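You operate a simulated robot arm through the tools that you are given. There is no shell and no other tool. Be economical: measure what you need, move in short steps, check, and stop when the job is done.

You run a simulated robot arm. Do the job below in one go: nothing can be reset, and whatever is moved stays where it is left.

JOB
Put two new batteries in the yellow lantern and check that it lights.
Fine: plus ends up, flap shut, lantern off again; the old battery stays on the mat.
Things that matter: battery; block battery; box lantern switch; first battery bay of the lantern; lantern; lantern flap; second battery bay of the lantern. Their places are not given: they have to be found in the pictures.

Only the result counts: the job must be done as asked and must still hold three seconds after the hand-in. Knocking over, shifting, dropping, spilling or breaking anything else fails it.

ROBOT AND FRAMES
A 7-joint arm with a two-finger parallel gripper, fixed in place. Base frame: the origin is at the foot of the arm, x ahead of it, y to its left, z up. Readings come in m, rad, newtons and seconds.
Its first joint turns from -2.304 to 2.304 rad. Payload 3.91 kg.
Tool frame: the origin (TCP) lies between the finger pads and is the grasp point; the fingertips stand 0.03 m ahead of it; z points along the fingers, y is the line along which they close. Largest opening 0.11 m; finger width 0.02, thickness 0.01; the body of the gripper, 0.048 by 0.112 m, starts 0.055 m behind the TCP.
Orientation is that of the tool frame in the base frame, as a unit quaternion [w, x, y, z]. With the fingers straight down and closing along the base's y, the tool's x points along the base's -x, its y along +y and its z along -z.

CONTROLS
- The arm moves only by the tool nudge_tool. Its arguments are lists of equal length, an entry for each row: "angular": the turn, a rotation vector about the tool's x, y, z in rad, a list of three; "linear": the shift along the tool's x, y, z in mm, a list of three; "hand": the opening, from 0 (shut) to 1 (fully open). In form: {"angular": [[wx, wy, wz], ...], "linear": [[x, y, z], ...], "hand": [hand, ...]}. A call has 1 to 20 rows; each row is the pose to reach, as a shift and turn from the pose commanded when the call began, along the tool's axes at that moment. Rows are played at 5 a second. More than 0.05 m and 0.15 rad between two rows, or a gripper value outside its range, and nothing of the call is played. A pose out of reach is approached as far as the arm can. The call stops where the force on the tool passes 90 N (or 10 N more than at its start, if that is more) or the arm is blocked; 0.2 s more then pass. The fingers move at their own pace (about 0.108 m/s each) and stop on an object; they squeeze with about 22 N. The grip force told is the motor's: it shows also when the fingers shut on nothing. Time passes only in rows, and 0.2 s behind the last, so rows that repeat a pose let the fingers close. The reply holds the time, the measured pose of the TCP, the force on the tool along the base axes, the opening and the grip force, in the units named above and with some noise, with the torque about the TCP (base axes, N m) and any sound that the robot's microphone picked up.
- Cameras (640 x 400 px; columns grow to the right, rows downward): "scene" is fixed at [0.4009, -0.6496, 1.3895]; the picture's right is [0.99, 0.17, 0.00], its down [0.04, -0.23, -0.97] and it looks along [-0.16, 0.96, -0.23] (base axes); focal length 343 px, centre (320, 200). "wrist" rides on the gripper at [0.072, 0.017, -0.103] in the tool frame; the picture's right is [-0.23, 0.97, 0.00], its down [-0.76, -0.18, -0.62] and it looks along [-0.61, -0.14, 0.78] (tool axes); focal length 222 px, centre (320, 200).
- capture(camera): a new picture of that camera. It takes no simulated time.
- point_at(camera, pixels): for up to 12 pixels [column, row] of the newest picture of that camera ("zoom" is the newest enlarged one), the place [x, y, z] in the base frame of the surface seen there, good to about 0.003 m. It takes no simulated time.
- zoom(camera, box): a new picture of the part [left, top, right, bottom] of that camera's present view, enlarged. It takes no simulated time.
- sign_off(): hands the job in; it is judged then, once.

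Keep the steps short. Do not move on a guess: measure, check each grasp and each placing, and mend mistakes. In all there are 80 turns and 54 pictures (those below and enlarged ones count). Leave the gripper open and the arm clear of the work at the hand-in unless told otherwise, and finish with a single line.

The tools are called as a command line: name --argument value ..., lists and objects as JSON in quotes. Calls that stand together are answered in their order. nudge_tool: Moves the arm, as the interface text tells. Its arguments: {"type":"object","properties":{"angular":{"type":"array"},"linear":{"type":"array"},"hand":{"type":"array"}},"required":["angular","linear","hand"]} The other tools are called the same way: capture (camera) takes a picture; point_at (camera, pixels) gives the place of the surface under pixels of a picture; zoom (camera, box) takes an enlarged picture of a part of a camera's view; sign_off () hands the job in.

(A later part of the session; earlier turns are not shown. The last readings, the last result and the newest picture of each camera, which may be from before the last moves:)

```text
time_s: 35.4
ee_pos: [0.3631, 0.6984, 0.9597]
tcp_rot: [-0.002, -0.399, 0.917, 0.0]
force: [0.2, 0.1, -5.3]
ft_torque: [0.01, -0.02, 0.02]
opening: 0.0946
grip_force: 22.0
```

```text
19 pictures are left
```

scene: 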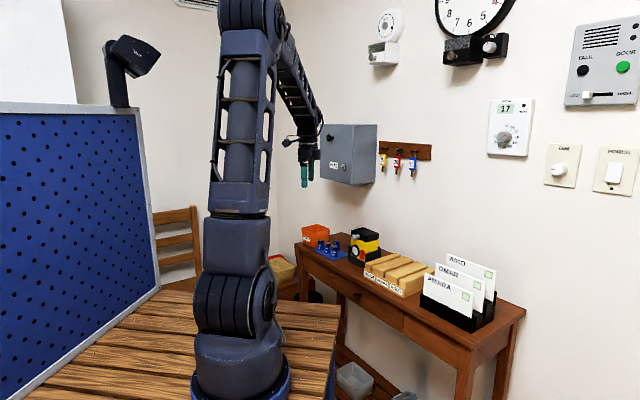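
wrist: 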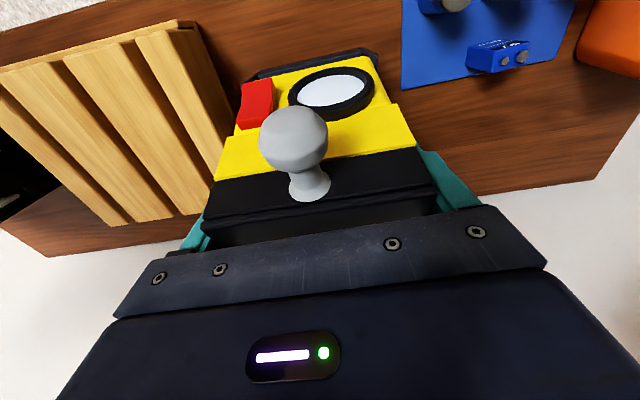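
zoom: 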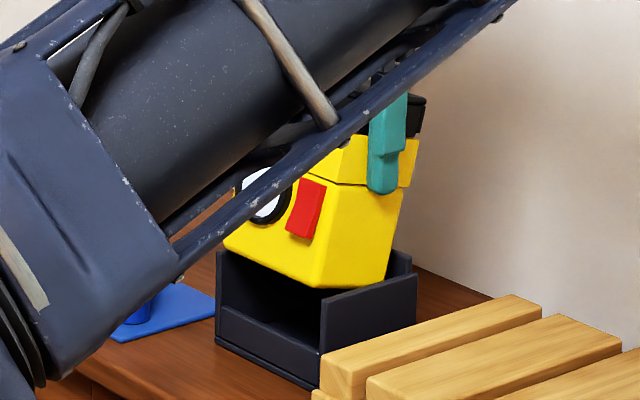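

The lantern is in hand (about 5 N). Measuring its tilt from the bottom edge and the front edge.

point_at --camera "zoom" --pixels '[[328, 283], [380, 284], [338, 195], [400, 195], [230, 245], [318, 284], [335, 180], [415, 180], [233, 330], [320, 352], [412, 302], [410, 262]]'

point_at --camera "wrist" --pixels '[[220, 177], [412, 145], [228, 143], [395, 108], [250, 75], [372, 50], [208, 213], [428, 180], [293, 130]]'

```text
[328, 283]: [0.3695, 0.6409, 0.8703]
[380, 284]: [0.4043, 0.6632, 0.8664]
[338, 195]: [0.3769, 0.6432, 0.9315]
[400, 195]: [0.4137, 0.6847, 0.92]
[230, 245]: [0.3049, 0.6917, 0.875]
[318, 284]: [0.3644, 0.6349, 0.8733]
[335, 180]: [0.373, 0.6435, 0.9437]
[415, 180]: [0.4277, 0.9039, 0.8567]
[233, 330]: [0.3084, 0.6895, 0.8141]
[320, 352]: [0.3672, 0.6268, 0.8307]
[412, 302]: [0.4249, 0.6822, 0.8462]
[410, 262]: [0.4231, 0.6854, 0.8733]
```

```text
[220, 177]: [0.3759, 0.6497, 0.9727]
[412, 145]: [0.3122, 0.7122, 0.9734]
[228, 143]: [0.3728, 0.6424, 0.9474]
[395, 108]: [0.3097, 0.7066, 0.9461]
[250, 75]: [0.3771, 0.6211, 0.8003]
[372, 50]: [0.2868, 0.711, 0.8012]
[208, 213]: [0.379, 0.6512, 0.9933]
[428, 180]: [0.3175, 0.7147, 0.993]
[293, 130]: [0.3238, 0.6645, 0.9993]
```

Lantern is tilted back ~12.5°. I'll raise 20 mm, untilt by 0.22 rad, shift 11 mm toward the robot to centre over the cradle, and check.

nudge_tool --angular '[[0, 0, 0], [0, -0.07, 0], [0, -0.14, 0], [0, -0.22, 0], [0, -0.22, 0]]' --linear '[[0, 0, -20], [4, 0, -20], [8, -1, -20], [11.3, -1, -20], [11.3, -1, -20]]' --hand '[0.5, 0.5, 0.5, 0.5, 0.5]'

zoom --camera "scene" --box '[340, 215, 390, 270]'

point_at --camera "zoom" --pixels '[[210, 285], [320, 340], [420, 270], [325, 250], [335, 200], [390, 240], [235, 215], [415, 200], [200, 320], [300, 300]]'

```text
time_s: 36.6
ee_pos: [0.3568, 0.6898, 0.9794]
tcp_rot: [0.1, -0.396, 0.912, 0.044]
force: [0.1, -0.7, -5.6]
ft_torque: [-0.01, 0.0, 0.03]
opening: 0.0947
grip_force: 22.3
```

```text
7.27 times, centred on (365, 242) of scene
```

zoom: 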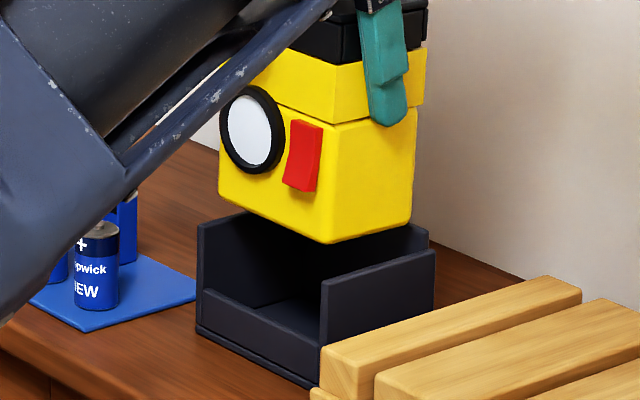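

```text
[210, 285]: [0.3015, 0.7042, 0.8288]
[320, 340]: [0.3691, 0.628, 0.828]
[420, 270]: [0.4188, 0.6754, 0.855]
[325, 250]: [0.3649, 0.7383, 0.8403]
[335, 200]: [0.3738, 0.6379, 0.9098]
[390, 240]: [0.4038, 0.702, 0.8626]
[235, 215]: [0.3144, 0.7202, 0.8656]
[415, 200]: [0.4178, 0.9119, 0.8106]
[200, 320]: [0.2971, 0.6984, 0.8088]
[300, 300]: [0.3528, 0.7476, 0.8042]
```

Upright and centred over the cradle (front face at out≈−0.721, matches the original). Lowering, slowly at the end.

nudge_tool --angular '[[0, 0, 0], [0, 0, 0], [0, 0, 0], [0, 0, 0], [0, 0, 0], [0, 0, 0]]' --linear '[[5.4, 0, 19.3], [9.7, 0, 38.8], [13.2, 0, 54.4], [14.3, 0, 59.3], [15.1, 0, 63], [15.6, 0, 65.2]]' --hand '[0.5, 0.5, 0.5, 0.5, 0.5, 0.5]'

zoom --camera "scene" --box '[340, 215, 390, 270]'

```text
time_s: 38.0
ee_pos: [0.3547, 0.6888, 0.9111]
tcp_rot: [0.099, -0.396, 0.912, 0.044]
force: [12.0, -7.6, 28.1]
ft_torque: [-0.92, 0.18, -0.16]
opening: 0.0935
grip_force: 20.9
```

```text
7.27 times, centred on (365, 242) of scene
```

zoom: 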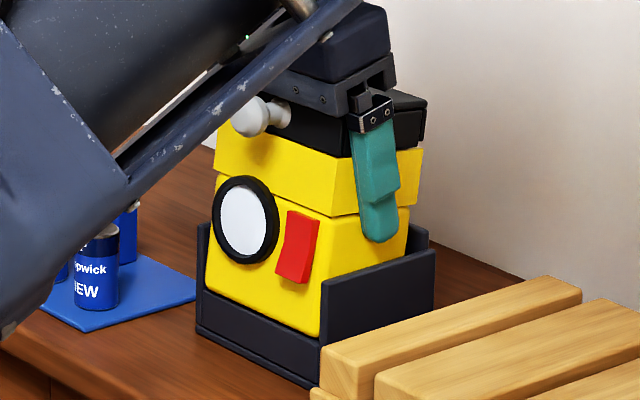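

The front edge caught the rim again (28 N, lantern ~20 mm high). Lifting back up to measure the cradle's inside properly.

nudge_tool --angular '[[0, 0, 0], [0, 0, 0], [0, 0, 0], [0, 0, 0]]' --linear '[[-4, 0, -19], [-8, 0, -38], [-12, 0, -58], [-12, 0, -58]]' --hand '[0.5, 0.5, 0.5, 0.5]'

zoom --camera "scene" --box '[345, 225, 385, 270]'

point_at --camera "zoom" --pixels '[[300, 318], [302, 311], [304, 304], [306, 296], [260, 290], [262, 282], [264, 274], [330, 200], [320, 207], [400, 180], [235, 160], [395, 195]]'

```text
time_s: 39.0
ee_pos: [0.3546, 0.6887, 0.9724]
tcp_rot: [0.099, -0.397, 0.911, 0.043]
force: [0.8, 0.1, -5.5]
ft_torque: [-0.02, -0.01, 0.01]
opening: 0.0941
grip_force: 21.7
```

```text
8.89 times, centred on (365, 248) of scene
```

zoom: 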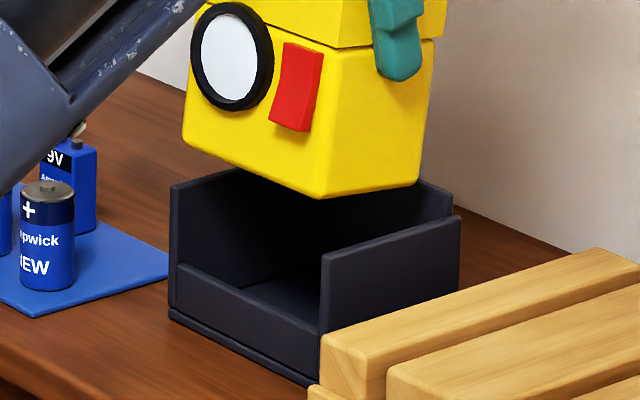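

```text
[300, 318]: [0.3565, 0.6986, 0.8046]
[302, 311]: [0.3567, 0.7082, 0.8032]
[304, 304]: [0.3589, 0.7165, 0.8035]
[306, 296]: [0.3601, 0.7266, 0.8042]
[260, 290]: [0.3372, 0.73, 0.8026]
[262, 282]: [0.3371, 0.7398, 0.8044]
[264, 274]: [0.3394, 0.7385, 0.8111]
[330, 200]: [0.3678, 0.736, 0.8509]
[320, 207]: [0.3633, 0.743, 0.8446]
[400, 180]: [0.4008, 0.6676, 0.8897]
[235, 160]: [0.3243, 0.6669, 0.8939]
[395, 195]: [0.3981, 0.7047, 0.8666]
```

Back inner wall is at out≈−0.787, floor z≈0.804, so there's room further back. Measuring the lantern's current tilt and depth.

point_at --camera "zoom" --pixels '[[318, 190], [330, 60], [190, 135], [300, 175], [328, 190], [412, 182], [342, 60], [430, 60], [345, 42], [280, 150], [190, 80], [412, 90]]'

```text
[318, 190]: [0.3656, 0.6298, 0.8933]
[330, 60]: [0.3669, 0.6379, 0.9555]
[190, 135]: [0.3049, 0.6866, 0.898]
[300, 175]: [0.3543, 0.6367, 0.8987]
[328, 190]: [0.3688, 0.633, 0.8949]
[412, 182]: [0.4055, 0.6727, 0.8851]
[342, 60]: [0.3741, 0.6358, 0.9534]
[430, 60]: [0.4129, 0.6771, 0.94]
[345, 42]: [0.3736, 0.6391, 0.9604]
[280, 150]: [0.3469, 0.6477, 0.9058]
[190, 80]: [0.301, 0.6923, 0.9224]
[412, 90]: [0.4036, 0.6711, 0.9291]
```

Remaining tilt ≈7.5°; the target must be ~4 mm further back. Correcting tilt and position, then lowering to where the bottom should be just inside the rim.

nudge_tool --angular '[[0, -0.06, 0], [0, -0.13, 0], [0, -0.13, 0], [0, -0.13, 0], [0, -0.13, 0], [0, -0.13, 0], [0, -0.13, 0]]' --linear '[[-2, -1.5, 0.5], [-3.5, -1.5, 0.8], [2, -1.5, 25.2], [6.3, -1.5, 44.7], [8.5, -1.5, 54.5], [10, -1.5, 61.3], [11, -1.5, 66]]' --hand '[0.5, 0.5, 0.5, 0.5, 0.5, 0.5, 0.5]'

```text
time_s: 39.9
ee_pos: [0.3548, 0.6924, 0.9492]
tcp_rot: [0.163, -0.393, 0.902, 0.074]
force: [-2.6, -19.2, 32.1]
ft_torque: [-1.65, -2.07, -0.64]
opening: 0.0944
grip_force: 22.0
stopped in row 4: the force on the tool passed its limit at 153 N (the readings are from after the stop); the commanded pose is now the measured one
```

It stopped higher: torque says contact at the right-back corner. Lifting 12 mm and looking from both cameras.

nudge_tool --angular '[[0, 0, 0], [0, 0, 0], [0, 0, 0]]' --linear '[[-3, 0, -8], [-6, 0, -18], [-6, 0, -18]]' --hand '[0.5, 0.5, 0.5]'

zoom --camera "scene" --box '[347, 222, 383, 267]'

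point_at --camera "zoom" --pixels '[[318, 200], [190, 145], [328, 200], [410, 190], [400, 235], [330, 280], [175, 220], [450, 235], [440, 210], [200, 225], [330, 90], [300, 225]]'

```text
time_s: 40.7
ee_pos: [0.3542, 0.6919, 0.9652]
tcp_rot: [0.161, -0.393, 0.902, 0.073]
force: [-0.5, 0.4, -6.2]
ft_torque: [-0.01, 0.02, -0.01]
opening: 0.094
grip_force: 21.8
```

```text
8.89 times, centred on (365, 244) of scene
```

zoom: 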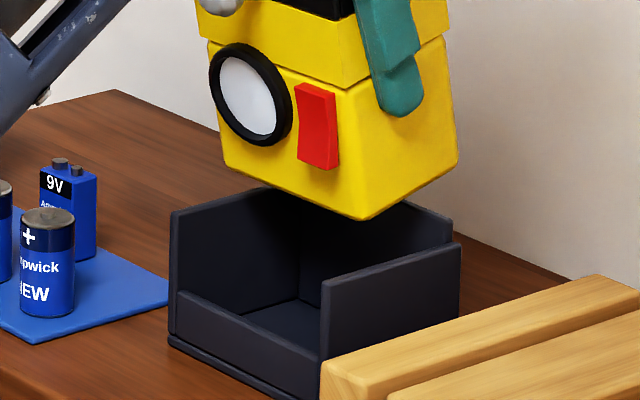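

```text
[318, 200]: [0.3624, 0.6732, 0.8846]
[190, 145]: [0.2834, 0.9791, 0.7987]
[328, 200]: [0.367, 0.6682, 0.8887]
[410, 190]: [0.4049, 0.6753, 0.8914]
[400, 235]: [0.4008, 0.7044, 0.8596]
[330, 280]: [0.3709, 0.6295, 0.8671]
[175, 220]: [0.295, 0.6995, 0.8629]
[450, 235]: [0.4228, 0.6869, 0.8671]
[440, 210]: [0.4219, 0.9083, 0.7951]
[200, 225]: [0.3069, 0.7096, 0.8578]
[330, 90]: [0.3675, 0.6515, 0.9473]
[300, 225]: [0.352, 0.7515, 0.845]
```

The collision turned the lantern in the grip (now leaning forward ~11°). Measuring its sides against the cradle's inner walls before correcting.

point_at --camera "zoom" --pixels '[[230, 165], [355, 208], [375, 205], [450, 155], [380, 130], [345, 92], [225, 85], [340, 60], [207, 30], [420, 60], [180, 285], [316, 340]]'

```text
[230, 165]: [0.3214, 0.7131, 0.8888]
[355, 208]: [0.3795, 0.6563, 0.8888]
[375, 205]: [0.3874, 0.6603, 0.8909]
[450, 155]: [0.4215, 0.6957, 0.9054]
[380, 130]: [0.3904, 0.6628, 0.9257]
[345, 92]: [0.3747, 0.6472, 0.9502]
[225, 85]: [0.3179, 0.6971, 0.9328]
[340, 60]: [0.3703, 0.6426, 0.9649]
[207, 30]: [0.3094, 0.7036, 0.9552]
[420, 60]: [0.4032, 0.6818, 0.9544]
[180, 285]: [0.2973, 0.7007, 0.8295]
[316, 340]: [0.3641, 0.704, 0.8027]
```

Lantern centre is u≈0.212 versus cradle 0.213, so it's nearly centred; only the lean needs correcting (+0.195 rad). Doing that and rechecking.

nudge_tool --angular '[[0, 0.07, 0], [0, 0.14, 0], [0, 0.195, 0], [0, 0.195, 0]]' --linear '[[0, 1, 0], [0, 1, 0], [0, 1, 0], [0, 1, 0]]' --hand '[0.5, 0.5, 0.5, 0.5]'

zoom --camera "scene" --box '[347, 222, 383, 267]'

point_at --camera "zoom" --pixels '[[215, 165], [335, 215], [355, 215], [435, 190], [345, 100], [325, 100], [205, 80], [430, 80], [420, 190]]'

```text
time_s: 41.7
ee_pos: [0.3529, 0.6914, 0.9665]
tcp_rot: [0.072, -0.4, 0.913, 0.035]
force: [0.5, -0.9, -5.8]
ft_torque: [-0.03, 0.04, 0.0]
opening: 0.0939
grip_force: 21.6
```

```text
8.89 times, centred on (365, 244) of scene
```

zoom: 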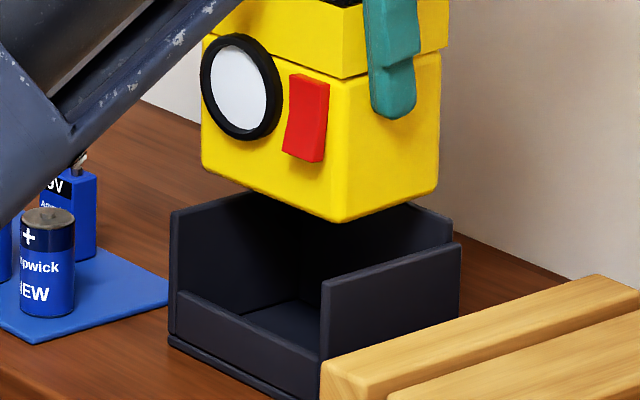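

```text
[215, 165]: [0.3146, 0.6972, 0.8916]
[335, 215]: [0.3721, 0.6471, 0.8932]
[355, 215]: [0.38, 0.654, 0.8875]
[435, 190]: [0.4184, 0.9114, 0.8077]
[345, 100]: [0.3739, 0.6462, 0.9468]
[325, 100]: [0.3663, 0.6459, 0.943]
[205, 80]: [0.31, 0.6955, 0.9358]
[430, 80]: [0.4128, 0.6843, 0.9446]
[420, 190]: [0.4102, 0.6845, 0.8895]
```

Nearly upright (≈3° forward) and centred. A tiny correction, then lowering to just inside the rim.

nudge_tool --angular '[[0, 0.05, 0], [0, 0.05, 0], [0, 0.05, 0], [0, 0.05, 0], [0, 0.05, 0], [0, 0.05, 0], [0, 0.05, 0]]' --linear '[[-1, 1.5, 0], [1, 1.5, 12], [3, 1.5, 24], [5, 1.5, 36], [7, 1.5, 48], [8.6, 1.5, 58], [9.7, 1.5, 65]]' --hand '[0.5, 0.5, 0.5, 0.5, 0.5, 0.5, 0.5]'

```text
time_s: 42.7
ee_pos: [0.3511, 0.6986, 0.9519]
tcp_rot: [0.056, -0.402, 0.914, 0.032]
force: [-0.4, -1.8, 39.7]
ft_torque: [-0.43, -2.65, -0.11]
opening: 0.0946
grip_force: 21.7
stopped in row 4: the force on the tool passed its limit at 144 N (the readings are from after the stop); the commanded pose is now the measured one
```

Same corner (right-back) touched the wall top at z≈0.87, with the tool pushed sideways +u. Lifting 10 mm and checking the side gaps from above with the wrist camera.

nudge_tool --angular '[[0, 0, 0], [0, 0, 0]]' --linear '[[-2, 0, -12], [-2, 0, -12]]' --hand '[0.5, 0.5]'

zoom --camera "wrist" --box '[180, 20, 460, 220]'

zoom --camera "scene" --box '[347, 222, 383, 267]'

point_at --camera "zoom" --pixels '[[325, 200], [345, 200], [420, 180], [345, 120], [430, 120], [330, 120], [210, 150], [330, 285], [450, 252], [458, 240], [175, 225], [180, 212]]'

```text
time_s: 43.3
ee_pos: [0.3517, 0.6976, 0.9568]
tcp_rot: [0.052, -0.401, 0.914, 0.027]
force: [0.7, -0.5, -6.2]
ft_torque: [-0.04, 0.04, 0.0]
opening: 0.0942
grip_force: 21.6
```

```text
2.00 times, centred on (320, 120) of wrist
```

zoom: 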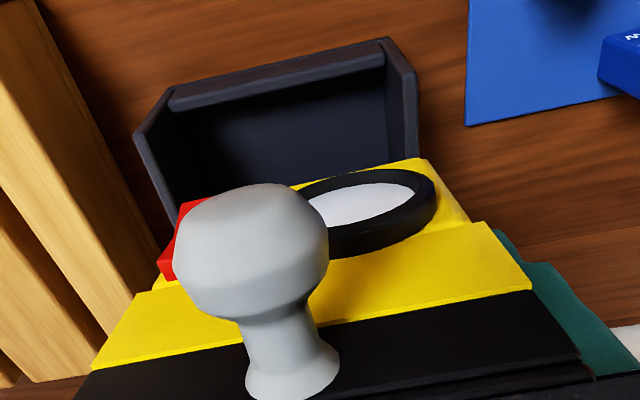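

```text
8.89 times, centred on (365, 244) of scene
```

zoom: 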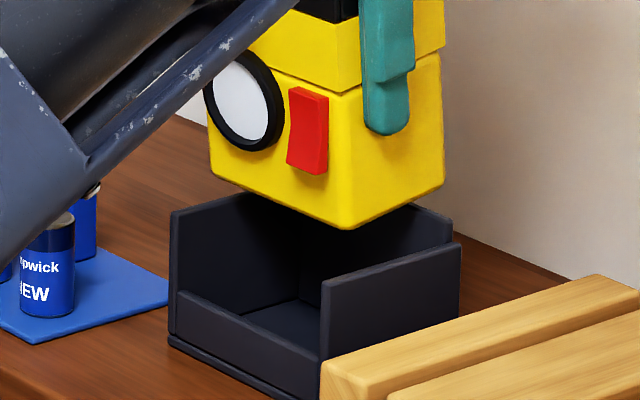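

```text
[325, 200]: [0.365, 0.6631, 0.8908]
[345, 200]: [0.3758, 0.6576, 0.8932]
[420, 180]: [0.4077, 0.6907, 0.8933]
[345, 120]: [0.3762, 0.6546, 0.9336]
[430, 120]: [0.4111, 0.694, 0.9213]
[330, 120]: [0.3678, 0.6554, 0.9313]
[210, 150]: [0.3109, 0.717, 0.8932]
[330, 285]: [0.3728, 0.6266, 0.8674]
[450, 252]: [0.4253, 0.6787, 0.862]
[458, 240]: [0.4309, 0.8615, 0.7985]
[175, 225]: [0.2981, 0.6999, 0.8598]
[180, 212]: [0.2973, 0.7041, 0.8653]
```

By comparing image features with the seated picture, the lantern is now ~7 mm too far left (+u), ~6 mm too far back, leaning forward 6.5°. Correcting all three while 8 mm higher, then verifying in the picture.

nudge_tool --angular '[[0, 0, 0], [0, 0.06, 0], [0, 0.115, 0], [0, 0.115, 0]]' --linear '[[-1, 0, -8], [2, -4, -8.4], [5, -7, -8.7], [5, -7, -8.7]]' --hand '[0.5, 0.5, 0.5, 0.5]'

zoom --camera "scene" --box '[347, 222, 383, 267]'

point_at --camera "zoom" --pixels '[[315, 195], [315, 110], [270, 175], [205, 130], [345, 190], [345, 110], [425, 170], [425, 110], [330, 285], [350, 285], [440, 258], [300, 345]]'

```text
time_s: 44.3
ee_pos: [0.3523, 0.6883, 0.966]
tcp_rot: [0.0, -0.401, 0.916, 0.005]
force: [-0.1, 0.0, -5.3]
ft_torque: [-0.06, 0.03, 0.0]
opening: 0.0942
grip_force: 22.5
```

```text
8.89 times, centred on (365, 244) of scene
```

zoom: 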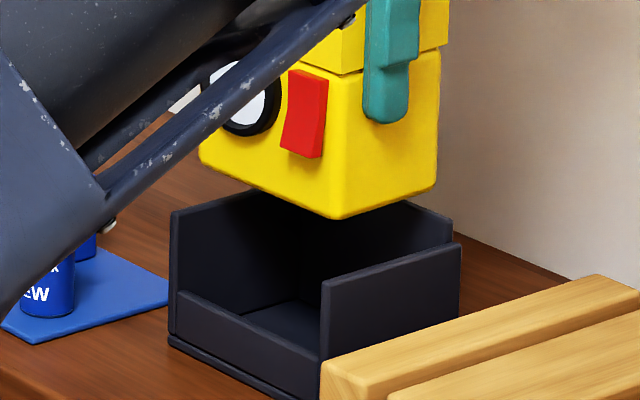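

```text
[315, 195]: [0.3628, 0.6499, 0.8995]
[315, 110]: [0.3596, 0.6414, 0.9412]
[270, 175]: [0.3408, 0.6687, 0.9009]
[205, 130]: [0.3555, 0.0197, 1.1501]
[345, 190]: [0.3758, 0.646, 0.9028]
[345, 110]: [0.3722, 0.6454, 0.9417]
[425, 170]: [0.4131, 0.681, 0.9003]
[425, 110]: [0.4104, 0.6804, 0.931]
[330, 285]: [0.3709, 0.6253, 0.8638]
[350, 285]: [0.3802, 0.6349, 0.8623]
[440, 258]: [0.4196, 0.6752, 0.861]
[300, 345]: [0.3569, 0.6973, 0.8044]
```

Almost aligned: ~2° forward lean and ~1.5° yaw left. Fine correction, then slowly down past the wall tops.

nudge_tool --angular '[[0, 0.03, -0.025], [0, 0.03, -0.025], [0, 0.03, -0.025], [0, 0.03, -0.025], [0, 0.03, -0.025], [0, 0.03, -0.025], [0, 0.03, -0.025]]' --linear '[[-1, 0, 5], [-1, 0, 11], [-1, 0, 16], [-1, 0, 19], [-1, 0, 22], [-1, 0, 25], [-1, 0, 28]]' --hand '[0.5, 0.5, 0.5, 0.5, 0.5, 0.5, 0.5]'

```text
time_s: 45.4
ee_pos: [0.3527, 0.6918, 0.9545]
tcp_rot: [-0.008, -0.414, 0.91, 0.003]
force: [2.2, 0.0, 28.8]
ft_torque: [-0.05, -2.31, 0.0]
opening: 0.0943
grip_force: 21.6
stopped in row 5: the force on the tool passed its limit at 98 N (the readings are from after the stop); the commanded pose is now the measured one
```

Projecting the picture down, the right-back bottom corner is catching the back wall's top; the cavity is only a few mm deeper than the lantern. New plan: enter 3 mm further forward, then slide back against the back wall once below its top, to clear the front rim. Lifting and correcting, then a check.

nudge_tool --angular '[[0, 0, 0], [0, 0.03, 0], [0, 0.06, 0], [0, 0.06, 0]]' --linear '[[0, 0, -10], [3, -1, -10], [5, -1.5, -10], [5, -1.5, -10]]' --hand '[0.5, 0.5, 0.5, 0.5]'

zoom --camera "scene" --box '[347, 222, 383, 267]'

point_at --camera "zoom" --pixels '[[320, 190], [270, 170], [210, 145], [330, 120], [340, 190], [340, 110], [420, 170], [420, 110], [350, 285], [440, 258]]'

```text
time_s: 46.4
ee_pos: [0.3503, 0.6866, 0.9612]
tcp_rot: [-0.038, -0.413, 0.91, -0.01]
force: [0.0, 0.4, -5.8]
ft_torque: [-0.07, 0.04, 0.04]
opening: 0.0942
grip_force: 21.8
```

```text
8.89 times, centred on (365, 244) of scene
```

zoom: 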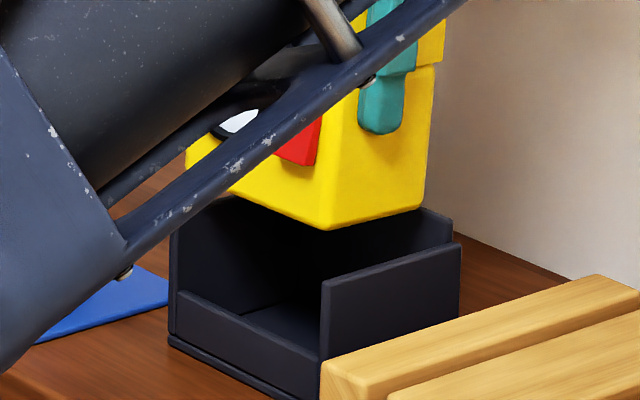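

```text
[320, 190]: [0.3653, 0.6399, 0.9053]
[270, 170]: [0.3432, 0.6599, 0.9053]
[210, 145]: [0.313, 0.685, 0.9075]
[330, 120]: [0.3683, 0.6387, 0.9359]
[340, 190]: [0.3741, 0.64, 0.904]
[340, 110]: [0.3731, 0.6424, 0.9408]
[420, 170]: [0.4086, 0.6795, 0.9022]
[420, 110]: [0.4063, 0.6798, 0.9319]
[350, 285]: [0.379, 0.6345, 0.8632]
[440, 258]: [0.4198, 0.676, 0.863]
```

Now front at −0.716, back corner ~4 mm inside the back wall, sides centred. Small lean/yaw trim, then lowering to just above the rim level.

nudge_tool --angular '[[0, -0.02, 0.03], [0, -0.02, 0.03], [0, -0.02, 0.03], [0, -0.02, 0.03], [0, -0.02, 0.03], [0, -0.02, 0.03], [0, -0.02, 0.03]]' --linear '[[0, 0, 4], [-0.8, 0, 9], [-1.2, 0, 14], [-1.6, 0, 20], [-2.4, 0, 28], [-3, 0, 36], [-3.5, 0, 43]]' --hand '[0.5, 0.5, 0.5, 0.5, 0.5, 0.5, 0.5]'

```text
time_s: 47.7
ee_pos: [0.3506, 0.6893, 0.9449]
tcp_rot: [-0.025, -0.399, 0.917, 0.0]
force: [2.9, 3.4, 25.4]
ft_torque: [2.07, -0.02, -0.12]
opening: 0.0942
grip_force: 21.8
stopped in row 6: the force on the tool passed its limit at 106 N (the readings are from after the stop); the commanded pose is now the measured one
```

Now the left-back corner touched: it's the back wall both times. Going 5 mm further forward after lifting; checking the lean again.

nudge_tool --angular '[[0, 0, 0], [0, 0.03, 0], [0, 0.06, 0], [0, 0.06, 0]]' --linear '[[0, 0, -14], [4, 0, -14], [7, 0, -14], [7, 0, -14]]' --hand '[0.5, 0.5, 0.5, 0.5]'

zoom --camera "scene" --box '[347, 222, 383, 267]'

point_at --camera "zoom" --pixels '[[310, 200], [270, 180], [210, 155], [320, 130], [335, 190], [335, 120], [410, 170], [410, 110], [350, 285], [440, 258]]'

```text
time_s: 48.7
ee_pos: [0.3468, 0.6836, 0.9553]
tcp_rot: [-0.053, -0.399, 0.915, -0.015]
force: [-0.6, 0.7, -4.6]
ft_torque: [-0.04, 0.01, -0.05]
opening: 0.0942
grip_force: 22.0
```

```text
8.89 times, centred on (365, 244) of scene
```

zoom: 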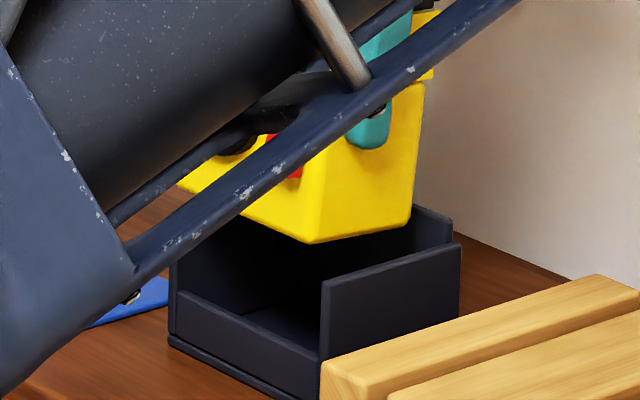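

```text
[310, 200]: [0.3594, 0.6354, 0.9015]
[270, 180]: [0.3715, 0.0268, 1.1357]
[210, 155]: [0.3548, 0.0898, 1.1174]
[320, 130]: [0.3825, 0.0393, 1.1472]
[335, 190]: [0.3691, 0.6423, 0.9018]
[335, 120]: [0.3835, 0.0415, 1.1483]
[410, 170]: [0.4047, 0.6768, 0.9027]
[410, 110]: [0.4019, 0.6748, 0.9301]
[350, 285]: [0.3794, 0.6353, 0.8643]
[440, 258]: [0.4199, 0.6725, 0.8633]
```

Lantern level, ~10 mm clear of the back wall. Lowering 43 mm to just above the rim.

nudge_tool --angular '[[0, 0, 0], [0, 0, 0], [0, 0, 0], [0, 0, 0], [0, 0, 0], [0, 0, 0], [0, 0, 0]]' --linear '[[-0.6, 0, 6], [-1.3, 0, 12], [-2, 0, 18], [-2.6, 0, 24], [-3.3, 0, 30], [-4, 0, 36], [-4.7, 0, 42]]' --hand '[0.5, 0.5, 0.5, 0.5, 0.5, 0.5, 0.5]'

```text
time_s: 49.6
ee_pos: [0.3464, 0.6875, 0.9467]
tcp_rot: [-0.05, -0.398, 0.916, -0.008]
force: [1.3, 2.6, 24.7]
ft_torque: [1.96, 0.06, -0.1]
opening: 0.0941
grip_force: 21.8
stopped in row 4: the force on the tool passed its limit at 101 N (the readings are from after the stop); the commanded pose is now the measured one
```

Accounting for the lantern's weight, the contacts are the bottom back corners on a tight side slot; their side flips with yaw (CCW residual ≈1.5° now). I'll lift, trim yaw by 0.025 and lean, recentre and lower again.

nudge_tool --angular '[[0, 0, 0], [0, 0.03, 0.012], [0, 0.055, 0.025], [0, 0.055, 0.025], [0, 0.055, 0.025], [0, 0.055, 0.025], [0, 0.055, 0.025], [0, 0.055, 0.025], [0, 0.055, 0.025], [0, 0.055, 0.025]]' --linear '[[0.5, 0, -6], [2, -1, -10], [3.6, -2.5, -10], [3, -2.5, -5], [2.5, -2.5, 0], [2, -2.5, 5], [1.5, -2.5, 10], [1, -2.5, 16], [0.4, -2.5, 22], [-0.2, -2.5, 28]]' --hand '[0.5, 0.5, 0.5, 0.5, 0.5, 0.5, 0.5, 0.5, 0.5, 0.5]'

```text
time_s: 51.0
ee_pos: [0.3463, 0.684, 0.9495]
tcp_rot: [-0.072, -0.387, 0.919, -0.017]
force: [1.7, 1.7, 24.8]
ft_torque: [1.79, 0.13, -0.11]
opening: 0.0939
grip_force: 21.9
stopped in row 7: the force on the tool passed its limit at 99 N (the readings are from after the stop); the commanded pose is now the measured one
```

Still the left-back corner. I need to see the left side, which the forearm hides from the scene camera; taking one enlarged wrist view.

zoom --camera "wrist" --box '[200, 20, 440, 190]'

point_at --camera "zoom" --pixels '[[140, 140], [120, 170], [160, 250], [400, 60], [430, 90], [440, 170], [300, 70], [300, 120], [460, 200], [200, 100], [440, 130], [410, 110]]'

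```text
2.35 times, centred on (320, 105) of wrist
```

zoom: 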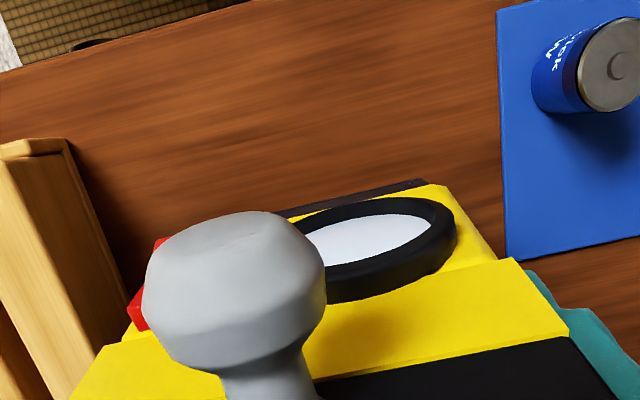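

```text
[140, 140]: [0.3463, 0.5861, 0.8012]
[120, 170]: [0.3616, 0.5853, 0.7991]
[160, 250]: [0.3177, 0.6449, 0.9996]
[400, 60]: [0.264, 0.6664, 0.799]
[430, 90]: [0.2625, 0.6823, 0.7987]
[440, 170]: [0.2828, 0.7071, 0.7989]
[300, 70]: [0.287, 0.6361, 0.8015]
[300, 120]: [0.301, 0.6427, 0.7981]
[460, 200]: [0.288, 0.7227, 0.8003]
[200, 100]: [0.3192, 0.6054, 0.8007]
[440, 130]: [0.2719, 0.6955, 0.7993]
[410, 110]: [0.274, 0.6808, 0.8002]
```

The lantern's left bottom edge seems to overhang the cradle's left end. Measuring these exact pixels.

point_at --camera "zoom" --pixels '[[418, 185], [380, 193], [330, 204], [290, 213], [445, 195], [440, 189], [470, 230], [488, 255], [465, 225], [150, 320], [130, 335], [510, 262]]'

```text
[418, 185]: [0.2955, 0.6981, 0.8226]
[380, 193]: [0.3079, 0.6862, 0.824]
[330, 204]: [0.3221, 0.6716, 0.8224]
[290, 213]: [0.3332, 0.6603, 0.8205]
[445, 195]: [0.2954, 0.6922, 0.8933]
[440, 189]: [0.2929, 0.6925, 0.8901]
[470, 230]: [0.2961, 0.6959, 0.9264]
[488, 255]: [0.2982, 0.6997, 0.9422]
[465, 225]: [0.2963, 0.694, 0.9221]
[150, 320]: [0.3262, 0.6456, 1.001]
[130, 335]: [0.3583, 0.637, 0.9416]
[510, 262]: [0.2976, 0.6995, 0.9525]
```

Now clear: the lantern is ~92 mm wide and sits ~4.7 mm too far left (+u), leaning back ~8°. Correcting: lift, untilt −0.14, yaw −0.02, shift −4.9 mm; then one check picture.

nudge_tool --angular '[[0, 0, 0], [0, -0.07, -0.01], [0, -0.14, -0.02], [0, -0.14, -0.02]]' --linear '[[1.8, 0, -12], [1.8, -2.5, -12], [1.8, -4.9, -12], [1.8, -4.9, -12]]' --hand '[0.5, 0.5, 0.5, 0.5]'

zoom --camera "wrist" --box '[200, 20, 440, 190]'

point_at --camera "zoom" --pixels '[[430, 170], [440, 190], [460, 220], [480, 245], [400, 150], [400, 130], [400, 110], [150, 300], [110, 350], [490, 262], [410, 60], [250, 110]]'

```text
time_s: 52.0
ee_pos: [0.35, 0.6802, 0.9581]
tcp_rot: [-0.01, -0.396, 0.918, 0.008]
force: [-0.1, -0.5, -4.4]
ft_torque: [-0.08, 0.04, -0.03]
opening: 0.0941
grip_force: 22.2
```

```text
2.35 times, centred on (320, 105) of wrist
```

zoom: 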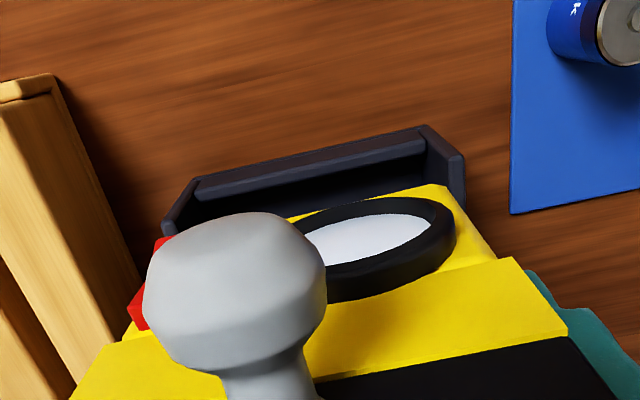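

```text
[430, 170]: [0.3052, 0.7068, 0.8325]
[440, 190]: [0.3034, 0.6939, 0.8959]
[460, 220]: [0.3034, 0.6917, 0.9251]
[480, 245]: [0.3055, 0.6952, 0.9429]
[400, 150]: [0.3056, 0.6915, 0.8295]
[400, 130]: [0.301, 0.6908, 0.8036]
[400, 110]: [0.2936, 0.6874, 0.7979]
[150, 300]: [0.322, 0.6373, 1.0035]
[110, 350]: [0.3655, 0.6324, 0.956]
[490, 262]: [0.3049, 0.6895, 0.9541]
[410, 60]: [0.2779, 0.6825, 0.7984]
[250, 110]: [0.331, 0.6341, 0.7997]
```

Now the cradle's front and left wall are visible beside the lantern: sides centred (0.210 vs 0.2103), upright, front at −0.7135. Lowering to just above the rim.

nudge_tool --angular '[[0, 0, 0], [0, 0, 0], [0, 0, 0], [0, 0, 0], [0, 0, 0], [0, 0, 0], [0, 0, 0], [0, 0, 0]]' --linear '[[0, 0, 5], [0, 0, 10], [0, 0, 15], [0, 0, 20], [0, 0, 26], [0, 0, 32], [0, 0, 38], [0, 0, 44]]' --hand '[0.5, 0.5, 0.5, 0.5, 0.5, 0.5, 0.5, 0.5]'

```text
time_s: 53.8
ee_pos: [0.3493, 0.6805, 0.9139]
tcp_rot: [-0.009, -0.396, 0.918, 0.008]
force: [0.0, -0.5, -5.2]
ft_torque: [-0.03, 0.01, 0.0]
opening: 0.0938
grip_force: 21.9
```

Passed the walls with no contact. Now sliding back in small steps to clear the rim.

nudge_tool --angular '[[0, 0, 0], [0, 0, 0], [0, 0, 0]]' --linear '[[-2, 0, 0], [-4, 0, 0], [-5.5, 0, 0]]' --hand '[0.5, 0.5, 0.5]'

```text
time_s: 54.6
ee_pos: [0.3535, 0.6838, 0.9124]
tcp_rot: [-0.01, -0.397, 0.918, 0.009]
force: [-0.1, 0.3, -5.0]
ft_torque: [-0.07, 0.02, 0.01]
opening: 0.0939
grip_force: 22.4
```

Still free. Two mm more, then down.

nudge_tool --angular '[[0, 0, 0], [0, 0, 0], [0, 0, 0], [0, 0, 0], [0, 0, 0], [0, 0, 0], [0, 0, 0]]' --linear '[[-1, 0, 0], [-2, 0, 0], [-2, 0, 4], [-2, 0, 8], [-2, 0, 11], [-2, 0, 14], [-2, 0, 17]]' --hand '[0.5, 0.5, 0.5, 0.5, 0.5, 0.5, 0.5]'

```text
time_s: 56.2
ee_pos: [0.3536, 0.6852, 0.8991]
tcp_rot: [-0.007, -0.397, 0.918, 0.009]
force: [-4.3, -17.7, 25.6]
ft_torque: [-1.63, -1.48, -0.73]
opening: 0.0938
grip_force: 22.4
```

Contact now at the right-back corner with an outward push of 16 N. Easing 2 mm forward and 1.5 mm left, up 2, then reading.

nudge_tool --angular '[[0, 0, 0], [0, 0, 0], [0, 0, 0]]' --linear '[[0, 0, -4], [2, 1.5, -4], [2, 1.5, -4]]' --hand '[0.5, 0.5, 0.5]'

nudge_tool --angular '[[0, 0, 0], [0, 0, 0], [0, 0, 0], [0, 0, 0]]' --linear '[[0, 0, 2], [0, 0, 4], [0, 0, 6], [0, 0, 8]]' --hand '[0.5, 0.5, 0.5, 0.5]'

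zoom --camera "scene" --box '[345, 215, 385, 270]'

```text
time_s: 57.0
ee_pos: [0.3536, 0.685, 0.9016]
tcp_rot: [-0.009, -0.395, 0.919, 0.008]
force: [7.3, -4.1, -6.9]
ft_torque: [-0.56, -0.51, -0.46]
opening: 0.0942
grip_force: 21.6
```

```text
time_s: 58.1
ee_pos: [0.3528, 0.6855, 0.898]
tcp_rot: [-0.006, -0.395, 0.919, 0.009]
force: [-2.9, -22.0, 20.5]
ft_torque: [-2.05, -1.37, -1.25]
opening: 0.094
grip_force: 21.7
stopped in row 4: the force on the tool passed its limit at 93 N (the readings are from after the stop); the commanded pose is now the measured one
```

```text
7.27 times, centred on (365, 242) of scene
```

zoom: 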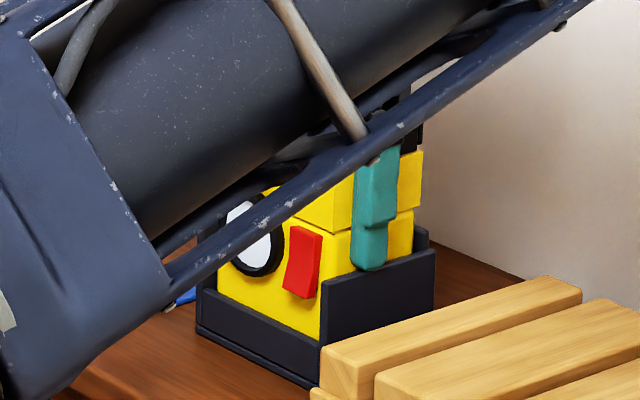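

I see the real cause: the right fingertip (z≈0.868) is on top of the right wall, while the lantern is already behind the rim with ~14 mm left to go. I'll raise 4 mm and open, letting it slide down between the walls.

nudge_tool --angular '[[0, 0, 0], [0, 0, 0], [0, 0, 0], [0, 0, 0]]' --linear '[[0, -1, -3], [0, -1, -3], [0, -1, -3], [0, -1, -3]]' --hand '[0.5, 0.9, 1, 1]'

nudge_tool --angular '[[0, 0, 0], [0, 0, 0], [0, 0, 0], [0, 0, 0], [0, 0, 0], [0, 0, 0]]' --linear '[[0, 0, -25], [0, 0, -60], [0, 0, -90], [45, 0, -105], [85, 0, -115], [85, 0, -115]]' --hand '[1, 1, 1, 1, 1, 0.5]'

zoom --camera "scene" --box '[345, 215, 385, 270]'

point_at --camera "zoom" --pixels '[[265, 165], [290, 155], [224, 115], [340, 165], [415, 140], [310, 100], [330, 250], [225, 290], [300, 320], [335, 190]]'

```text
time_s: 59.1
ee_pos: [0.354, 0.6862, 0.9008]
tcp_rot: [-0.007, -0.395, 0.918, 0.01]
force: [0.0, 0.8, -0.6]
ft_torque: [0.02, -0.03, 0.01]
opening: 0.11
grip_force: 0.1
```

```text
time_s: 60.5
ee_pos: [0.2977, 0.6224, 1.0176]
tcp_rot: [-0.007, -0.396, 0.918, 0.01]
force: [-0.1, -1.0, -0.1]
ft_torque: [0.02, -0.02, -0.03]
opening: 0.055
grip_force: 0.1
```

```text
7.27 times, centred on (365, 242) of scene
```

zoom: 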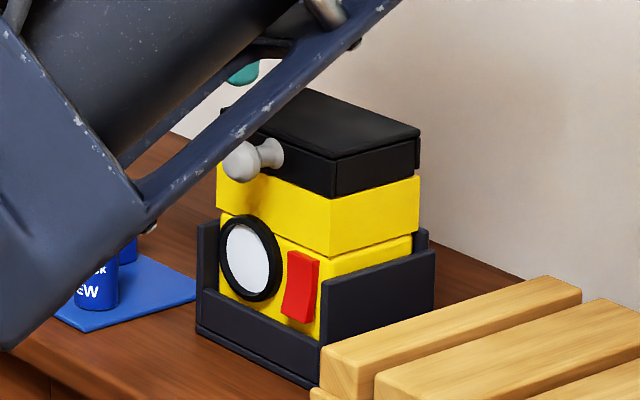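

```text
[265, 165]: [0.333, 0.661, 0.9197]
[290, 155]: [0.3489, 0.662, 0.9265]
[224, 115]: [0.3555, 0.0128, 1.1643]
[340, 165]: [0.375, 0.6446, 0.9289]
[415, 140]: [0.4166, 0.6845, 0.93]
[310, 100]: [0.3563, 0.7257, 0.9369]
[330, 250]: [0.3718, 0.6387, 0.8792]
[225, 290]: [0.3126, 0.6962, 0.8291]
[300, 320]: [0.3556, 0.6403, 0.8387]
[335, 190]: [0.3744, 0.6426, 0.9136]
```

The lantern is seated upright in its cradle with the lid shut. Now the lid: instead of gripping the knob, I'll hook it from below with closed fingers (no twisting grip) and swing it up. First, approach below the knob with a 70° tilt.

nudge_tool --angular '[[0, 0, 0], [0, 0, 0], [0, -0.122, 0], [0, -0.244, 0], [0, -0.366, 0], [0, -0.488, 0], [0, -0.61, 0], [0, -0.732, 0], [0, -0.854, 0], [0, -0.976, 0], [0, -1.098, 0], [0, -1.22, 0], [0, -1.22, 0], [0, -1.22, 0], [0, -1.22, 0]]' --linear '[[12, 2, -8], [23, 3.7, -12], [23, 3.7, 1], [23, 3.7, 14], [23, 3.7, 27], [23, 3.7, 40], [23, 3.7, 53], [23, 3.7, 66], [23, 3.7, 79], [23, 3.7, 92], [23, 3.7, 105], [23, 3.7, 118], [6, 3.7, 118], [-18, 3.7, 116], [-18, 3.7, 116]]' --hand '[0, 0, 0, 0, 0, 0, 0, 0, 0, 0, 0, 0, 0, 0, 0]'

```text
time_s: 63.8
ee_pos: [0.3054, 0.6395, 0.8993]
tcp_rot: [0.52, -0.319, 0.756, 0.235]
force: [0.1, -0.2, 0.6]
ft_torque: [0.0, -0.02, -0.02]
opening: 0.0
grip_force: 21.9
```

In place below the knob, no contact yet. Lifting along the arc to about 40°, turning the tool with it.

nudge_tool --angular '[[0, 0, 0], [0, 0.061, 0], [0, 0.122, 0], [0, 0.183, 0], [0, 0.244, 0], [0, 0.305, 0], [0, 0.366, 0], [0, 0.428, 0], [0, 0.489, 0]]' --linear '[[-9.5, -2, -2.7], [-17.7, -2, -5.4], [-25.9, -2, -7.5], [-34.4, -2, -8.8], [-43, -2, -9.6], [-51.5, -2, -9.4], [-59.9, -2, -8.7], [-68.3, -2, -7.2], [-76.5, -2, -5.2]]' --hand '[0, 0, 0, 0, 0, 0, 0, 0, 0]'

zoom --camera "scene" --box '[335, 200, 395, 270]'

```text
time_s: 65.8
ee_pos: [0.3232, 0.6528, 0.9746]
tcp_rot: [0.322, -0.368, 0.859, 0.152]
force: [-0.2, -0.7, -0.6]
ft_torque: [0.0, -0.02, -0.01]
opening: 0.0
grip_force: 22.4
```

```text
5.71 times, centred on (365, 235) of scene
```

zoom: 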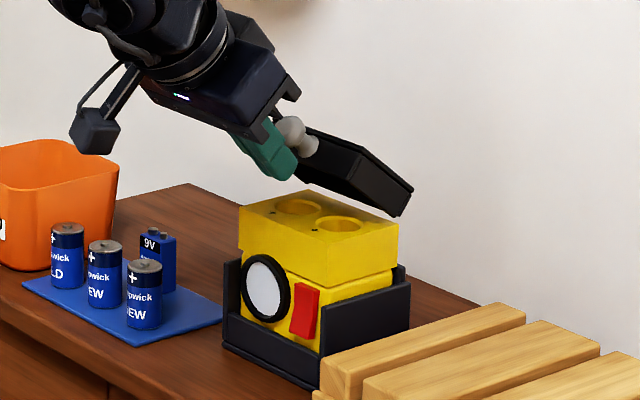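

Works perfectly: lid at ~40°, lantern seated, both bays visible. Measuring the bays, and continuing the swing to about 80°.

point_at --camera "zoom" --pixels '[[281, 207], [320, 208], [300, 199], [300, 215], [319, 224], [361, 225], [340, 216], [340, 231], [240, 212], [328, 258], [398, 228], [312, 192]]'

nudge_tool --angular '[[0, 0.061, 0], [0, 0.122, 0], [0, 0.183, 0], [0, 0.244, 0], [0, 0.305, 0], [0, 0.366, 0], [0, 0.428, 0], [0, 0.489, 0], [0, 0.489, 0]]' --linear '[[-8.4, 0, -1], [-16.7, 0, -1.8], [-25, 0, -1.6], [-33.4, 0, -0.9], [-41.5, 0, 0.8], [-49.5, 0, 2.9], [-57, 0, 5.7], [-64.5, 0, 9], [-64.5, 0, 9]]' --hand '[0, 0, 0, 0, 0, 0, 0, 0, 0]'

```text
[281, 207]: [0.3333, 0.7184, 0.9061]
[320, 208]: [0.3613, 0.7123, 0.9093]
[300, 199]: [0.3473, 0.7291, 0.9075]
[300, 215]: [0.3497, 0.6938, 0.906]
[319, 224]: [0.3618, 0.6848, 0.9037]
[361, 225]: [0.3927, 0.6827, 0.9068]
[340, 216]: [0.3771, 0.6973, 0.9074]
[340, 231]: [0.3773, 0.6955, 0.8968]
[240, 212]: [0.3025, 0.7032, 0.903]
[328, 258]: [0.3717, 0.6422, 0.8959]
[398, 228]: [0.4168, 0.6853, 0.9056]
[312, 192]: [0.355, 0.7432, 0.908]
```

```text
time_s: 67.8
ee_pos: [0.361, 0.6913, 1.0093]
tcp_rot: [0.104, -0.391, 0.912, 0.058]
force: [-0.3, -1.3, -1.0]
ft_torque: [0.02, 0.01, 0.03]
opening: 0.0001
grip_force: 22.0
```

Lid at ~80° with about 1 N. Easing it on to ~95° in small steps.

nudge_tool --angular '[[0, 0.03, 0], [0, 0.061, 0], [0, 0.09, 0], [0, 0.122, 0], [0, 0.15, 0], [0, 0.183, 0]]' --linear '[[-4, 0, 0.2], [-8, 0, 0.4], [-12, 0, 0.7], [-16.3, 0, 1.1], [-20, 0, 2], [-24, 0, 3]]' --hand '[0, 0, 0, 0, 0, 0]'

```text
time_s: 69.2
ee_pos: [0.3768, 0.7101, 1.0117]
tcp_rot: [0.02, -0.395, 0.918, 0.021]
force: [-0.7, -0.2, 0.0]
ft_torque: [0.02, -0.01, 0.0]
opening: 0.0
grip_force: 22.3
```

No force, so the lid should be past upright. Backing out and up with the fingers open, for one overhead wrist view of the bays and lid.

nudge_tool --angular '[[0, 0, 0], [0, 0, 0], [0, 0.03, 0], [0, 0.05, 0]]' --linear '[[20, 0, -5], [45, 0, -25], [61, 0, -48], [61, 0, -48]]' --hand '[0, 0.5, 1, 1]'

capture --camera "wrist"

```text
time_s: 70.2
ee_pos: [0.3339, 0.6632, 1.0561]
tcp_rot: [-0.002, -0.396, 0.918, 0.011]
force: [0.5, -0.2, -0.3]
ft_torque: [-0.02, 0.0, 0.01]
opening: 0.1101
grip_force: 0.0
```

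```text
3 pictures are left
```

wrist: 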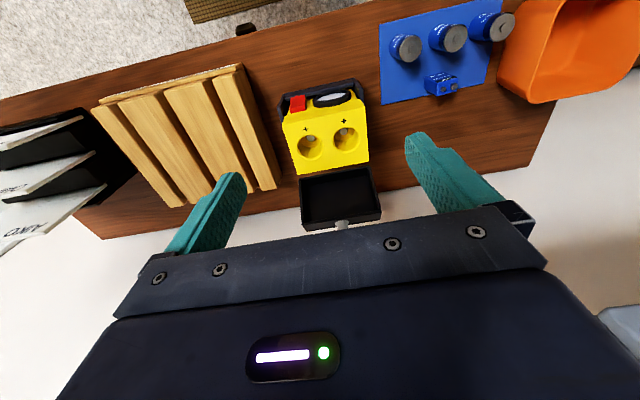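

The lid lies wide open and both bays (311,146), (346,139) are empty and visible. Measuring bay rims and battery tops.

point_at --camera "wrist" --pixels '[[297, 148], [323, 144], [308, 132], [313, 160], [332, 141], [359, 136], [344, 126], [349, 152], [286, 125], [359, 100], [295, 173], [368, 158]]'

point_at --camera "wrist" --pixels '[[405, 48], [399, 50], [420, 46], [409, 36], [412, 58], [453, 38], [445, 41], [467, 36], [310, 147], [346, 140], [341, 226], [378, 205]]'

```text
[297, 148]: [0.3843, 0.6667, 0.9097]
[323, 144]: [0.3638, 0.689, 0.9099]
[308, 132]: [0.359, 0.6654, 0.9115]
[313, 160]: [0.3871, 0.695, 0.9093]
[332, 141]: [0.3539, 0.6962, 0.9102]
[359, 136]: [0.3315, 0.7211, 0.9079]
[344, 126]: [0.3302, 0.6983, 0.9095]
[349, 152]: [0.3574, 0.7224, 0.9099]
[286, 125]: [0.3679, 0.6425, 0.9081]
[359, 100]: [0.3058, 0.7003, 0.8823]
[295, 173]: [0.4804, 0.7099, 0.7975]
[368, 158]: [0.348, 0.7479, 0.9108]
```

```text
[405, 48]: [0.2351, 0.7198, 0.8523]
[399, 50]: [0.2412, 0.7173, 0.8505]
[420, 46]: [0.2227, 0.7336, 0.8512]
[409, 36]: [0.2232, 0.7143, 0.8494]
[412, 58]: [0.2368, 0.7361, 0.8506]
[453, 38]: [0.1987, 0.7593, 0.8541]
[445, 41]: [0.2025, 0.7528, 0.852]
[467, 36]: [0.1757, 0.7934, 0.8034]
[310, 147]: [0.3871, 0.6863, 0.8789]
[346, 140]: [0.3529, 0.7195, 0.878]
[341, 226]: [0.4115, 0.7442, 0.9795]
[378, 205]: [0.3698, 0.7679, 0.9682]
```

Battery "NEW" nearest the lantern is at about (0.232, 0.724), top 0.852; bays at A (0.375, 0.680), B (0.344, 0.709). I'll go over that battery, level the tool, narrow the fingers, and descend to grip its top 14 mm.

nudge_tool --angular '[[0.022, 0, 0], [0.022, 0, 0], [0.022, 0, 0], [0.022, 0, 0], [0.022, 0, 0], [0.022, 0, 0], [0.022, 0, 0]]' --linear '[[10, 40, 10], [20, 80, 30], [25, 115.6, 60], [25, 115.6, 100], [25, 115.6, 140], [25, 115.6, 160], [25, 115.6, 160]]' --hand '[0.7, 0.38, 0.38, 0.38, 0.38, 0.38, 0.38]'

```text
time_s: 71.8
ee_pos: [0.2305, 0.7282, 0.899]
tcp_rot: [0.002, -0.396, 0.918, 0.002]
force: [0.9, -0.8, -0.5]
ft_torque: [-0.02, 0.03, 0.05]
opening: 0.0415
grip_force: 0.1
```

Fine-adjusting (−3.5 mm in y) and lowering to TCP 0.868, then closing.

nudge_tool --angular '[[0, 0, 0], [0, 0, 0], [0, 0, 0], [0, 0, 0], [0, 0, 0], [0, 0, 0]]' --linear '[[1.5, -3.5, 0], [1.5, -3.5, 16], [1.5, -3.5, 31], [1.5, -3.5, 31], [1.5, -3.5, 31], [1.5, -3.5, 31]]' --hand '[0.38, 0.38, 0.38, 0.2, 0, 0]'

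```text
time_s: 73.2
ee_pos: [0.2333, 0.7231, 0.8688]
tcp_rot: [0.002, -0.395, 0.919, 0.001]
force: [0.0, -1.3, -0.5]
ft_torque: [-0.01, -0.01, 0.02]
opening: 0.0246
grip_force: 22.1
```

Battery gripped (24.6 mm). Lifting and carrying it over bay A at (0.375, 0.680), staying ~25 mm above.

nudge_tool --angular '[[0, 0, 0], [0, 0, 0], [0, 0, 0], [0, 0, 0], [0, 0, 0], [0, 0, 0], [0, 0, 0], [0, 0, 0]]' --linear '[[0, 0, -40], [0, 0, -85], [0, 0, -128], [-20, -40, -131], [-42, -84, -131], [-60, -120, -131], [-66.4, -132.2, -131], [-66.4, -132.2, -131]]' --hand '[0, 0, 0, 0, 0, 0, 0, 0]'

```text
time_s: 75.0
ee_pos: [0.3738, 0.6801, 0.9993]
tcp_rot: [0.002, -0.395, 0.919, 0.001]
force: [-0.4, 0.8, -0.1]
ft_torque: [-0.01, 0.01, 0.01]
opening: 0.0248
grip_force: 21.7
```

Lowering to ~6 mm below rim height and reading the force.

nudge_tool --angular '[[0, 0, 0], [0, 0, 0], [0, 0, 0]]' --linear '[[0, 0, 15], [0, 0, 24], [0, 0, 30]]' --hand '[0, 0, 0]'

```text
time_s: 75.8
ee_pos: [0.3753, 0.681, 0.9695]
tcp_rot: [0.001, -0.395, 0.919, 0.0]
force: [-0.2, -1.3, -0.2]
ft_torque: [-0.08, 0.03, -0.01]
opening: 0.0245
grip_force: 21.7
```

No contact: it's entering. Continuing to TCP ≈0.943.

nudge_tool --angular '[[0, 0, 0], [0, 0, 0], [0, 0, 0], [0, 0, 0]]' --linear '[[0, 0, 8], [0, 0, 16], [0, 0, 22], [0, 0, 26]]' --hand '[0, 0, 0, 0]'

```text
time_s: 76.8
ee_pos: [0.374, 0.6804, 0.9437]
tcp_rot: [0.003, -0.395, 0.919, 0.002]
force: [0.0, 0.1, -0.2]
ft_torque: [0.0, 0.0, 0.01]
opening: 0.0247
grip_force: 22.2
```

In the bay, 30 mm deep. Lowering 2 mm more, releasing gently, rising, and moving to the second NEW battery (0.1965, 0.7595).

nudge_tool --angular '[[0, 0, 0], [0, 0, 0], [0, 0, 0], [0, 0, 0], [0, 0, 0], [0, 0, 0]]' --linear '[[0, 0, 2], [0, 0, 2], [0, 0, 2], [0, 0, -20], [0, 0, -50], [0, 0, -70]]' --hand '[0, 0.38, 0.38, 0.38, 0.38, 0.38]'

point_at --camera "wrist" --pixels '[[441, 40], [467, 33], [452, 25], [457, 50], [454, 37], [449, 38], [459, 37]]'

```text
time_s: 78.2
ee_pos: [0.3747, 0.6798, 1.0129]
tcp_rot: [0.002, -0.395, 0.919, 0.001]
force: [0.1, 0.0, 0.6]
ft_torque: [0.02, 0.0, 0.01]
opening: 0.0417
grip_force: 0.0
```

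```text
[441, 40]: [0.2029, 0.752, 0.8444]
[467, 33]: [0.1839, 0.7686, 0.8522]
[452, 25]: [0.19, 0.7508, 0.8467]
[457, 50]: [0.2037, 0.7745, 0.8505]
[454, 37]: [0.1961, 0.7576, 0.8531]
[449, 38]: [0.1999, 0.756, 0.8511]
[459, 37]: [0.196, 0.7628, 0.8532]
```

nudge_tool --angular '[[0, 0, 0], [0, 0, 0], [0, 0, 0], [0, 0, 0], [0, 0, 0], [0, 0, 0], [0, 0, 0], [0, 0, 0], [0, 0, 0]]' --linear '[[15, 42, 0], [30, 84, 0], [45, 126, 0], [58, 164, 0], [65.1, 183.9, 10], [65.1, 183.9, 45], [65.1, 183.9, 80], [65.1, 183.9, 111], [65.1, 183.9, 111]]' --hand '[0.38, 0.38, 0.38, 0.38, 0.38, 0.38, 0.38, 0.38, 0.38]'

```text
time_s: 80.2
ee_pos: [0.1969, 0.7606, 0.9031]
tcp_rot: [0.002, -0.396, 0.918, 0.001]
force: [0.2, -0.7, -0.6]
ft_torque: [0.0, 0.0, 0.0]
opening: 0.0418
grip_force: 0.1
```

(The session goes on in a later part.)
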